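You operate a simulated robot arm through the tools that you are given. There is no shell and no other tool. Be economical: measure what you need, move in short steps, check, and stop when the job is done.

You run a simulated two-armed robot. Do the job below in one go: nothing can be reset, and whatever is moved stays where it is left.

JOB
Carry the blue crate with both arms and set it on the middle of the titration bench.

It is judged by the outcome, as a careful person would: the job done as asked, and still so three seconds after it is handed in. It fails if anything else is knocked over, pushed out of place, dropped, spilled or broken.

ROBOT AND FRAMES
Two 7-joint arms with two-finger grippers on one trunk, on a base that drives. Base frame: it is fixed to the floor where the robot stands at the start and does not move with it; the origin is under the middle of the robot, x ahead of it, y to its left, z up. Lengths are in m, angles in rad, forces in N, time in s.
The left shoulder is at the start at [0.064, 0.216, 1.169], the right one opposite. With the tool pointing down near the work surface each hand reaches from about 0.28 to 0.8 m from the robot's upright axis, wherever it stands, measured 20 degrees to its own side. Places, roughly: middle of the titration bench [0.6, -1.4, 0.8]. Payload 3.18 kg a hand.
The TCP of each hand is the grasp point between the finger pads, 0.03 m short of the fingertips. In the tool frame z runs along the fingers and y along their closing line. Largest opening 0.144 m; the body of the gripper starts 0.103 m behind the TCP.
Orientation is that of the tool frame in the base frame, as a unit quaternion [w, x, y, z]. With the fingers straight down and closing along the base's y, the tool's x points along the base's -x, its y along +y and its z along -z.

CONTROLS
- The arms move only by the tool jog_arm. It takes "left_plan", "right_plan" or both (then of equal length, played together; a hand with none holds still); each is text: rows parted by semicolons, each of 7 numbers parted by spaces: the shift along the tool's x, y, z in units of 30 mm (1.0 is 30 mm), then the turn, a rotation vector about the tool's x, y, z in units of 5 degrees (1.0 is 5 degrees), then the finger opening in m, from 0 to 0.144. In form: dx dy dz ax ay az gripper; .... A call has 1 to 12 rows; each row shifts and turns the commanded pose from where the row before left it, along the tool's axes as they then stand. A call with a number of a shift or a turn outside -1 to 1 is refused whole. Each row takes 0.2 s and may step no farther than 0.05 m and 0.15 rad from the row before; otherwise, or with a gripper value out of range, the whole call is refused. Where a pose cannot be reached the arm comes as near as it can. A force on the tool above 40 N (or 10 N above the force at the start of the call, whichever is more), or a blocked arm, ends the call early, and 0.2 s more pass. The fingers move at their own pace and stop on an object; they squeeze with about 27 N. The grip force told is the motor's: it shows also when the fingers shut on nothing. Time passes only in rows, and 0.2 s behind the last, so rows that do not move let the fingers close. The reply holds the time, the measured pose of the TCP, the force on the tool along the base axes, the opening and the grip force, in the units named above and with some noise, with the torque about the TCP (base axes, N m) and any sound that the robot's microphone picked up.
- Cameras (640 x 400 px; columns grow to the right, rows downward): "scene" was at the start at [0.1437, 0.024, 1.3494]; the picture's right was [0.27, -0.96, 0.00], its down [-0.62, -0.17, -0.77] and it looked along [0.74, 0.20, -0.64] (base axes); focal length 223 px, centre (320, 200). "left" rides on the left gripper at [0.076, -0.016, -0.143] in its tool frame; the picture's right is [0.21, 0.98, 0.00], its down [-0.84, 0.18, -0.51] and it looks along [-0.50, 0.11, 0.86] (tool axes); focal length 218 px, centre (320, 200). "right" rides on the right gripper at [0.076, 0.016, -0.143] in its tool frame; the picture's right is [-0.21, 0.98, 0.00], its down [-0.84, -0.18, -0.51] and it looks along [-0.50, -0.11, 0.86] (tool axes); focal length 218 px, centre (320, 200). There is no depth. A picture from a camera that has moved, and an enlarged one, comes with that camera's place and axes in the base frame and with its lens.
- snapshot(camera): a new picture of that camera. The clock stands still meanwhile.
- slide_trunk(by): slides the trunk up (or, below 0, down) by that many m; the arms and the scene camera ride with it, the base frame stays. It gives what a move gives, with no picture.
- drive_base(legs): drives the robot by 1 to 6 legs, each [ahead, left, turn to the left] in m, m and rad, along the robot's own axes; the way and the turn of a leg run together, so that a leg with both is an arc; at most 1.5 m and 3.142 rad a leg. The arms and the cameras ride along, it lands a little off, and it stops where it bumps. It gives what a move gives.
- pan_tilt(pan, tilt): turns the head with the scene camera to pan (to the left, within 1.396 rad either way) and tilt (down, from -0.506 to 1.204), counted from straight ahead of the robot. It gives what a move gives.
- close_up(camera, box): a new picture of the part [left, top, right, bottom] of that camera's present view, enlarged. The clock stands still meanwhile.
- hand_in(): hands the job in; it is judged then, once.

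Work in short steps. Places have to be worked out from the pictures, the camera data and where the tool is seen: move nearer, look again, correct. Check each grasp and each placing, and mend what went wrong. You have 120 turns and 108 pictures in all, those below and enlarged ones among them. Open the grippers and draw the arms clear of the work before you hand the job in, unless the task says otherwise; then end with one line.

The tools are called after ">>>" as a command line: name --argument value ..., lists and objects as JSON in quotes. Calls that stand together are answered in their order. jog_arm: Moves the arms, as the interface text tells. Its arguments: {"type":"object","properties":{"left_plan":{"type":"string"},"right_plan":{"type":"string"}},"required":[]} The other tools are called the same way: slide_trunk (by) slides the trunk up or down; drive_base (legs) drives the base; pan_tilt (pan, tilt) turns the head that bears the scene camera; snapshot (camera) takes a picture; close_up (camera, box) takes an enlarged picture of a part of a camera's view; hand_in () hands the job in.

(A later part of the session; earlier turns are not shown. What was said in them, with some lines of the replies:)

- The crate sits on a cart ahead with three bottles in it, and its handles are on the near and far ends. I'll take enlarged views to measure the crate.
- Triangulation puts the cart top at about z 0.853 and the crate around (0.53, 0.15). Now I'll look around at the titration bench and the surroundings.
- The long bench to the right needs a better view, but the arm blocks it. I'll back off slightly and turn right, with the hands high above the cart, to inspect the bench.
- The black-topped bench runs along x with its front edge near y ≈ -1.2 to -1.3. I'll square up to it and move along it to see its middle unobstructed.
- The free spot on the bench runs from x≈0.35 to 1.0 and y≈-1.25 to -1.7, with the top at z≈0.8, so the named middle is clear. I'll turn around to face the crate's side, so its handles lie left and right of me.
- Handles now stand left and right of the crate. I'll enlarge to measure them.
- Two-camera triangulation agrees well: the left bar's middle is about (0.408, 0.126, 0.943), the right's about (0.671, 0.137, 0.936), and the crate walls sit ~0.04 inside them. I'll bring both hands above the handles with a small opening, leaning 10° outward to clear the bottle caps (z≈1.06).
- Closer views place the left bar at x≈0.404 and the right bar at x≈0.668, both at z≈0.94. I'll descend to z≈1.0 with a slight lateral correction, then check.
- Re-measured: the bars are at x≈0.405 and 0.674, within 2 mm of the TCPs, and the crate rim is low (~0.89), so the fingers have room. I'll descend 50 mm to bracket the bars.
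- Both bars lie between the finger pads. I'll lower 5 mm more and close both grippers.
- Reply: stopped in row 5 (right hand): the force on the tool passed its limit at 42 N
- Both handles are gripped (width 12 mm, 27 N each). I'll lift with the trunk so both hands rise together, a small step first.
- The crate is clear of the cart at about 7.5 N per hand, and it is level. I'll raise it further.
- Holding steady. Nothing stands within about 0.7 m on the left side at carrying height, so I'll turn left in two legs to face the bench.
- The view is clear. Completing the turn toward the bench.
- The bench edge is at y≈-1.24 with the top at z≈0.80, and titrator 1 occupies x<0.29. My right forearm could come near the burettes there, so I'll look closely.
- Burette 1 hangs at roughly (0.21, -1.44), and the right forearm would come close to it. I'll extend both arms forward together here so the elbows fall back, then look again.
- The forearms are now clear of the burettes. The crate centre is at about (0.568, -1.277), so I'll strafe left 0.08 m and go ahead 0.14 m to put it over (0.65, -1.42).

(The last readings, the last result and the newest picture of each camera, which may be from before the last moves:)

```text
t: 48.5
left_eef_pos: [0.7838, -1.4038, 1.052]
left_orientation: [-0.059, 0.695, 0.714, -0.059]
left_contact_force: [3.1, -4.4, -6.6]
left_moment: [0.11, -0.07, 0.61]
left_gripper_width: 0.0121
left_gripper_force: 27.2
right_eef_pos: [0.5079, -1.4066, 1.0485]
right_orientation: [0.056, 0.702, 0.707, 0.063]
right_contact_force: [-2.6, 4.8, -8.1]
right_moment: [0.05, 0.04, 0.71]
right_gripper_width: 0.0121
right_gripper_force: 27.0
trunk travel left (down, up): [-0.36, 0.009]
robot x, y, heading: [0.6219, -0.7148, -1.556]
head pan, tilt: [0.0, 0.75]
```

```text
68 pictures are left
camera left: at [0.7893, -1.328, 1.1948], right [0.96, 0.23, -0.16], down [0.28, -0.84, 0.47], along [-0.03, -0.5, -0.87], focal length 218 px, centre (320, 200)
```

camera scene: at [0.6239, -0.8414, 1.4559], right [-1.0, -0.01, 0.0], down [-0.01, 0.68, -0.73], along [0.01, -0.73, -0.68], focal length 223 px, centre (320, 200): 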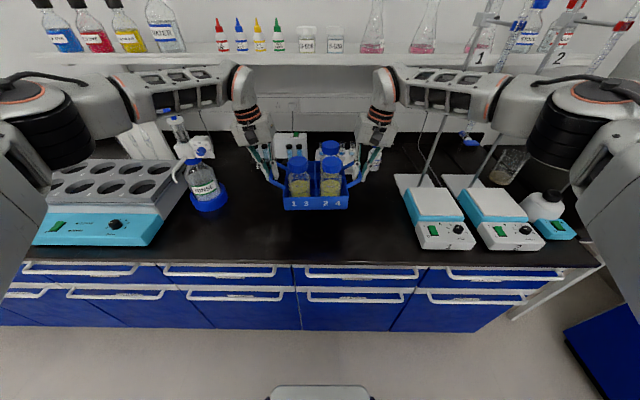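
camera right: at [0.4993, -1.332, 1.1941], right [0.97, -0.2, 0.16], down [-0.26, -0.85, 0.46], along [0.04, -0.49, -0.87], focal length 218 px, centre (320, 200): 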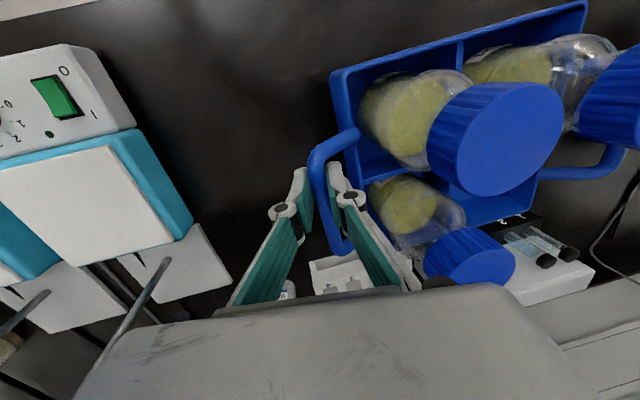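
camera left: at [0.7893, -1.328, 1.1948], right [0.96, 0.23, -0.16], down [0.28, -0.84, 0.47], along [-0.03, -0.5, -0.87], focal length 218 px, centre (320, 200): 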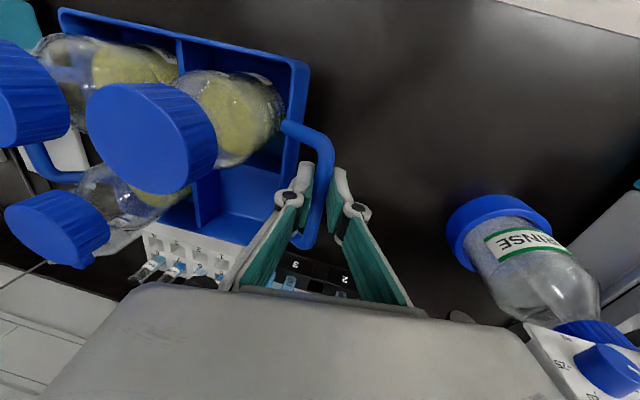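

The crate hangs over free bench with the racks well behind it. I'll shift right 3.5 cm to about x 0.61, then lower partway with the trunk and check.

>>> drive_base --legs '[[0, -0.035, 0]]'

>>> slide_trunk --by -0.1

>>> snapshot --camera "scene"

```text
t: 49.5
left_eef_pos: [0.7483, -1.4038, 1.0544]
left_orientation: [-0.058, 0.696, 0.714, -0.06]
left_contact_force: [-1.3, -5.9, -7.2]
left_moment: [-0.16, -0.05, 0.71]
left_gripper_width: 0.0123
left_gripper_force: 27.1
right_eef_pos: [0.473, -1.4064, 1.0485]
right_orientation: [0.055, 0.703, 0.706, 0.064]
right_contact_force: [1.6, 5.0, -8.1]
right_moment: [0.25, 0.02, 0.79]
right_gripper_width: 0.0124
right_gripper_force: 26.7
trunk travel left (down, up): [-0.36, 0.009]
robot x, y, heading: [0.5907, -0.7159, -1.557]
head pan, tilt: [0.0, 0.75]
```

```text
t: 50.8
left_eef_pos: [0.7486, -1.4038, 0.9544]
left_orientation: [-0.059, 0.695, 0.714, -0.06]
left_contact_force: [-1.1, -5.5, -6.2]
left_moment: [-0.2, -0.03, 0.67]
left_gripper_width: 0.0118
left_gripper_force: 26.9
right_eef_pos: [0.4741, -1.4059, 0.9507]
right_orientation: [0.057, 0.702, 0.707, 0.063]
right_contact_force: [1.2, 5.8, -8.7]
right_moment: [0.26, 0.04, 0.73]
right_gripper_width: 0.0124
right_gripper_force: 26.7
trunk travel left (down, up): [-0.26, 0.109]
robot x, y, heading: [0.5871, -0.7168, -1.56]
head pan, tilt: [0.0, 0.75]
```

```text
67 pictures are left
camera scene: at [0.5895, -0.8562, 1.3552], right [-1.0, -0.01, 0.0], down [-0.01, 0.68, -0.73], along [0.01, -0.73, -0.68], focal length 223 px, centre (320, 200)
```

scene: 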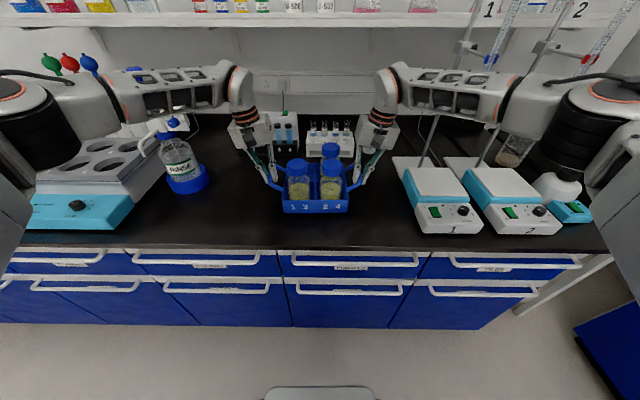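

All clear so far; about 60 mm to go. I'll lower 40 mm, then go in small steps watching the force.

>>> slide_trunk --by -0.04

>>> close_up --camera "scene" --box '[220, 120, 420, 260]'

>>> slide_trunk --by -0.012

```text
t: 51.6
left_eef_pos: [0.7447, -1.3989, 0.9171]
left_orientation: [-0.06, 0.698, 0.711, -0.062]
left_contact_force: [-24.8, -1.2, 23.4]
left_moment: [0.64, -0.3, 0.54]
left_gripper_width: 0.0106
left_gripper_force: 27.1
right_eef_pos: [0.4773, -1.4025, 0.9132]
right_orientation: [0.059, 0.7, 0.709, 0.063]
right_contact_force: [27.3, -2.4, 21.8]
right_moment: [-0.09, 0.44, 0.41]
right_gripper_width: 0.0122
right_gripper_force: 26.5
trunk travel left (down, up): [-0.22, 0.149]
robot x, y, heading: [0.5851, -0.7168, -1.555]
head pan, tilt: [0.0, 0.75]
```

```text
2.86 times, centred on (320, 190) of scene
camera zoom: at [0.5899, -0.876, 1.3139], right [-1.0, -0.01, 0.0], down [-0.01, 0.68, -0.73], along [0.01, -0.73, -0.68], focal length 638 px, centre (320, 229)
```

zoom: 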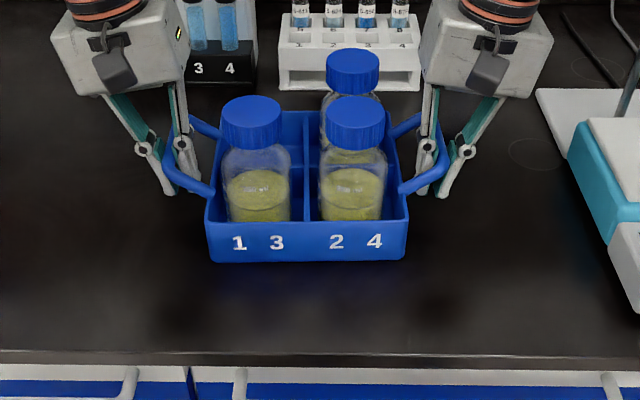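

```text
t: 52.0
left_eef_pos: [0.744, -1.4009, 0.9136]
left_orientation: [-0.062, 0.696, 0.712, -0.066]
left_contact_force: [2.5, 3.3, 16.9]
left_moment: [0.52, 0.05, 0.41]
left_gripper_width: 0.0104
left_gripper_force: 26.8
right_eef_pos: [0.4786, -1.4039, 0.9087]
right_orientation: [0.06, 0.699, 0.709, 0.064]
right_contact_force: [-1.6, 3.4, 8.1]
right_moment: [0.14, -0.01, 0.61]
right_gripper_width: 0.0142
right_gripper_force: 27.3
trunk travel left (down, up): [-0.215, 0.154]
robot x, y, heading: [0.5923, -0.7188, -1.557]
head pan, tilt: [0.0, 0.75]
stopped: the force on the tool passed its limit at 46 N (the readings are from after the stop); the commanded pose is now the measured one
```

The bench top came sooner than I expected: the crate is resting and the hands press slightly. I'll raise the trunk a few mm to unload before releasing.

>>> slide_trunk --by 0.004

>>> close_up --camera "scene" --box '[220, 120, 420, 260]'

```text
t: 52.6
left_eef_pos: [0.7434, -1.4016, 0.9139]
left_orientation: [-0.062, 0.697, 0.711, -0.064]
left_contact_force: [-2.2, 1.2, 5.6]
left_moment: [-0.56, -0.06, 0.69]
left_gripper_width: 0.0105
left_gripper_force: 27.0
right_eef_pos: [0.4797, -1.405, 0.9083]
right_orientation: [0.058, 0.699, 0.71, 0.065]
right_contact_force: [4.4, 4.4, -7.9]
right_moment: [-0.5, 0.06, 0.59]
right_gripper_width: 0.0133
right_gripper_force: 26.8
trunk travel left (down, up): [-0.219, 0.15]
robot x, y, heading: [0.5867, -0.7186, -1.552]
head pan, tilt: [0.0, 0.75]
```

```text
2.86 times, centred on (320, 190) of scene
camera zoom: at [0.5899, -0.8798, 1.3123], right [-1.0, -0.01, 0.0], down [-0.01, 0.68, -0.73], along [0.01, -0.73, -0.68], focal length 638 px, centre (320, 229)
```

zoom: 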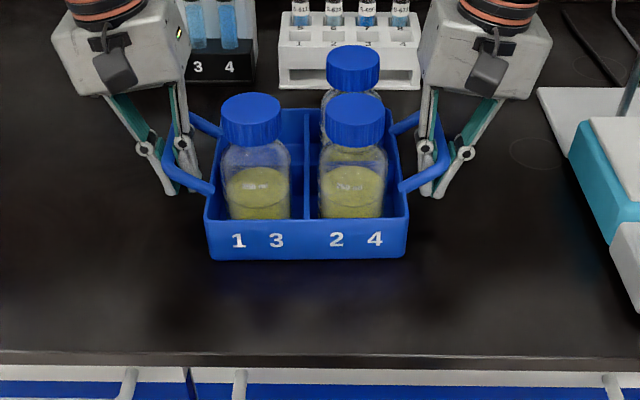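

The crate is resting flat and the hands are nearly unloaded. Opening the fingers gently.

>>> jog_arm --left_plan "0 0 0 0 0 0 0.014; 0 0 0 0 0 0 0.022; 0 0 0 0 0 0 0.034; 0 0 0 0 0 0 0.044; 0 0 0 0 0 0 0.044" --right_plan "0 0 0 0 0 0 0.014; 0 0 0 0 0 0 0.022; 0 0 0 0 0 0 0.034; 0 0 0 0 0 0 0.044; 0 0 0 0 0 0 0.044"

>>> snapshot --camera "scene"

>>> close_up --camera "left" --box '[220, 80, 420, 240]'

>>> close_up --camera "right" --box '[220, 80, 420, 240]'

```text
t: 53.8
left_eef_pos: [0.745, -1.4025, 0.9142]
left_orientation: [-0.063, 0.696, 0.712, -0.064]
left_contact_force: [2.3, 0.0, -1.5]
left_moment: [0.02, -0.08, 0.0]
left_gripper_width: 0.044
left_gripper_force: 0.1
right_eef_pos: [0.4772, -1.4063, 0.9096]
right_orientation: [0.059, 0.7, 0.709, 0.065]
right_contact_force: [-2.5, -1.5, -0.4]
right_moment: [-0.03, 0.07, -0.01]
right_gripper_width: 0.0441
right_gripper_force: 0.0
trunk travel left (down, up): [-0.219, 0.15]
robot x, y, heading: [0.5908, -0.7183, -1.555]
head pan, tilt: [0.0, 0.75]
```

```text
64 pictures are left
camera scene: at [0.5899, -0.88, 1.3128], right [-1.0, -0.01, 0.0], down [-0.01, 0.68, -0.73], along [0.01, -0.73, -0.68], focal length 223 px, centre (320, 200)
```

scene: 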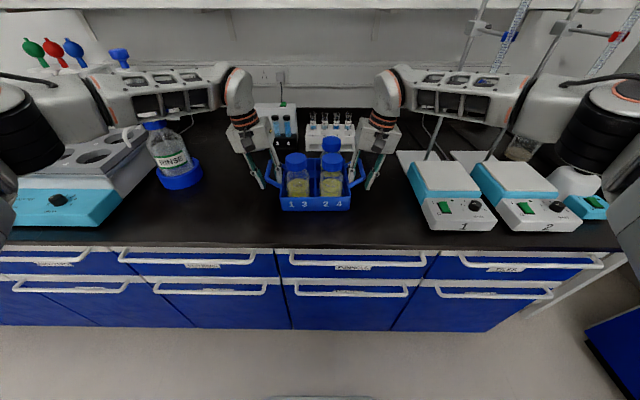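

```text
2.50 times, centred on (320, 160) of left
camera zoom: at [0.7513, -1.3264, 1.0568], right [0.96, 0.23, -0.17], down [0.28, -0.84, 0.47], along [-0.04, -0.5, -0.87], focal length 546 px, centre (320, 300)
```

zoom: 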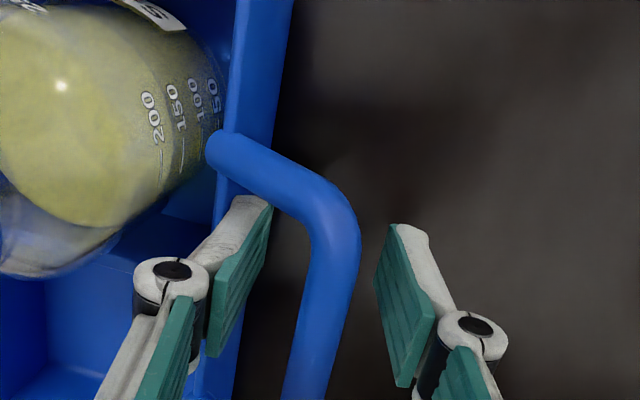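

```text
2.50 times, centred on (320, 160) of right
camera zoom: at [0.4681, -1.3303, 1.0555], right [0.97, -0.2, 0.17], down [-0.25, -0.85, 0.46], along [0.05, -0.49, -0.87], focal length 546 px, centre (320, 300)
```

zoom: 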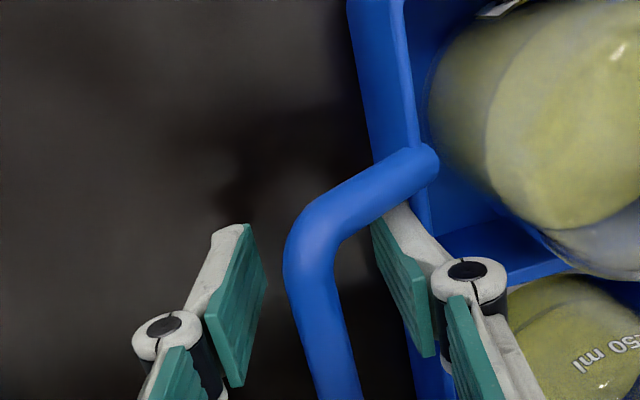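

Both bars are free between the open fingers. Raising straight up with the trunk.

>>> slide_trunk --by 0.05

>>> snapshot --camera "scene"

>>> slide_trunk --by 0.095

```text
t: 54.7
left_eef_pos: [0.7438, -1.402, 0.9642]
left_orientation: [-0.063, 0.698, 0.711, -0.062]
left_contact_force: [-0.9, 0.0, 0.0]
left_moment: [0.0, 0.04, 0.04]
left_gripper_width: 0.044
left_gripper_force: 0.1
right_eef_pos: [0.4775, -1.4066, 0.9605]
right_orientation: [0.058, 0.7, 0.709, 0.066]
right_contact_force: [0.0, 0.6, -0.1]
right_moment: [0.0, -0.02, 0.02]
right_gripper_width: 0.044
right_gripper_force: 0.1
trunk travel left (down, up): [-0.269, 0.1]
robot x, y, heading: [0.5828, -0.7153, -1.557]
head pan, tilt: [0.0, 0.75]
```

```text
61 pictures are left
camera scene: at [0.5895, -0.8528, 1.3643], right [-1.0, -0.01, 0.0], down [-0.01, 0.68, -0.73], along [0.01, -0.73, -0.68], focal length 223 px, centre (320, 200)
```

scene: 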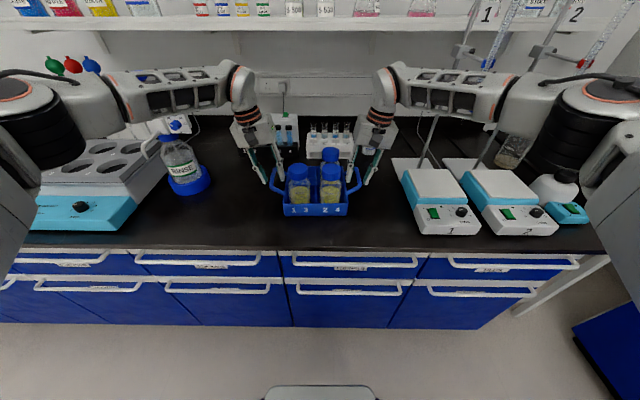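

```text
t: 56.0
left_eef_pos: [0.7428, -1.4024, 1.0607]
left_orientation: [-0.062, 0.697, 0.712, -0.063]
left_contact_force: [-0.3, 0.1, 0.1]
left_moment: [0.05, -0.02, -0.03]
left_gripper_width: 0.0442
left_gripper_force: 0.0
right_eef_pos: [0.4768, -1.4061, 1.0552]
right_orientation: [0.059, 0.699, 0.709, 0.065]
right_contact_force: [0.1, -0.1, -0.4]
right_moment: [0.01, 0.04, 0.01]
right_gripper_width: 0.0441
right_gripper_force: 0.0
trunk travel left (down, up): [-0.364, 0.005]
robot x, y, heading: [0.591, -0.7205, -1.558]
head pan, tilt: [0.0, 0.75]
```

The crate stays put. I'll lift the hands 9 cm more with the arms, then back away.

>>> jog_arm --left_plan "0 -0.13 -0.74 0 0 0 0.044; 0 -0.13 -0.74 0 0 0 0.044; 0 -0.13 -0.74 0 0 0 0.044; 0 -0.13 -0.74 0 0 0 0.044" --right_plan "0 0.13 -0.74 0 0 0 0.044; 0 0.13 -0.74 0 0 0 0.044; 0 0.13 -0.74 0 0 0 0.044; 0 0.13 -0.74 0 0 0 0.044"

>>> drive_base --legs '[[-0.25, 0, 0]]'

>>> snapshot --camera "scene"

```text
t: 57.0
left_eef_pos: [0.745, -1.4009, 1.0929]
left_orientation: [-0.06, 0.697, 0.711, -0.064]
left_contact_force: [-0.9, 0.0, -0.2]
left_moment: [-0.01, 0.01, -0.02]
left_gripper_width: 0.0439
left_gripper_force: 0.0
left hand out of reach, approached as far as the arm can: row 2, 3, 4
right_eef_pos: [0.4771, -1.406, 1.1006]
right_orientation: [0.06, 0.7, 0.708, 0.065]
right_contact_force: [-0.7, 0.1, 0.8]
right_moment: [-0.01, 0.04, 0.03]
right_gripper_width: 0.0442
right_gripper_force: 0.0
right hand out of reach, approached as far as the arm can: row 3, 4
trunk travel left (down, up): [-0.364, 0.005]
robot x, y, heading: [0.5875, -0.7129, -1.557]
head pan, tilt: [0.0, 0.75]
```

```text
t: 58.8
left_eef_pos: [0.7421, -1.1526, 1.094]
left_orientation: [-0.061, 0.697, 0.712, -0.064]
left_contact_force: [-0.8, 0.2, 0.5]
left_moment: [-0.03, 0.0, -0.03]
left_gripper_width: 0.0441
left_gripper_force: 0.0
right_eef_pos: [0.4736, -1.1574, 1.1009]
right_orientation: [0.06, 0.701, 0.708, 0.065]
right_contact_force: [0.3, 0.0, 0.3]
right_moment: [-0.03, -0.01, -0.02]
right_gripper_width: 0.0441
right_gripper_force: 0.0
trunk travel left (down, up): [-0.364, 0.005]
robot x, y, heading: [0.5857, -0.4731, -1.557]
head pan, tilt: [0.0, 0.75]
```

```text
60 pictures are left
camera scene: at [0.5859, -0.5911, 1.4601], right [-1.0, -0.01, 0.0], down [-0.01, 0.68, -0.73], along [0.01, -0.73, -0.68], focal length 223 px, centre (320, 200)
```

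scene: 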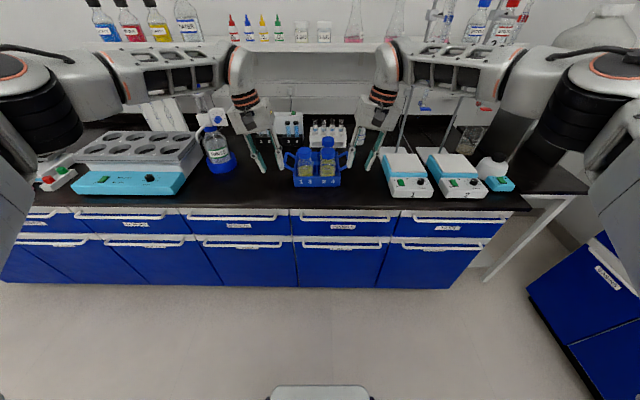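

The crate stands upright on the middle of the bench with all three bottles in it, and everything around it is undisturbed. I'll open the grippers fully and hand in.

>>> jog_arm --left_plan "0 0 0 0 0 0 0.1; 0 0 0 0 0 0 0.1" --right_plan "0 0 0 0 0 0 0.1; 0 0 0 0 0 0 0.1"

>>> close_up --camera "scene" --box '[180, 100, 440, 240]'

>>> hand_in

```text
t: 59.4
left_eef_pos: [0.7438, -1.154, 1.0952]
left_orientation: [-0.061, 0.697, 0.712, -0.064]
left_contact_force: [-1.0, 0.6, 0.2]
left_moment: [-0.01, -0.02, 0.0]
left_gripper_width: 0.1
left_gripper_force: 0.1
right_eef_pos: [0.4744, -1.1572, 1.1011]
right_orientation: [0.06, 0.7, 0.709, 0.064]
right_contact_force: [0.1, 0.1, -0.1]
right_moment: [-0.04, 0.01, -0.06]
right_gripper_width: 0.0998
right_gripper_force: 0.1
trunk travel left (down, up): [-0.364, 0.005]
robot x, y, heading: [0.5822, -0.4713, -1.558]
head pan, tilt: [0.0, 0.75]
```

```text
2.46 times, centred on (310, 170) of scene
camera zoom: at [0.5859, -0.5916, 1.4601], right [-1.0, -0.01, 0.0], down [-0.01, 0.68, -0.73], along [0.01, -0.73, -0.68], focal length 550 px, centre (345, 274)
```

zoom: 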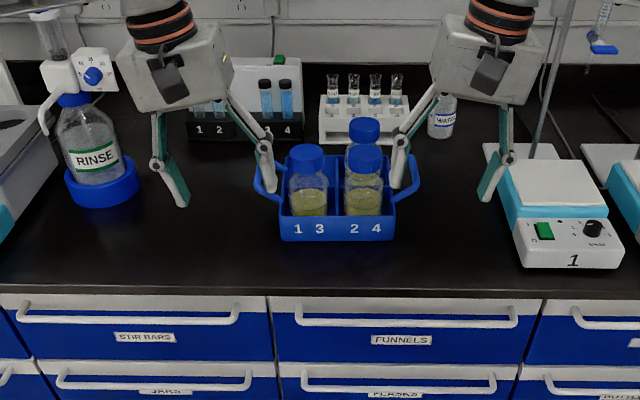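

```text
The job is handed in.
```

The blue crate is upright on the titration bench at about (0.61, -1.41), close to the middle you gave, with all three bottles still in it. Nothing else was moved, and both hands are open and clear.
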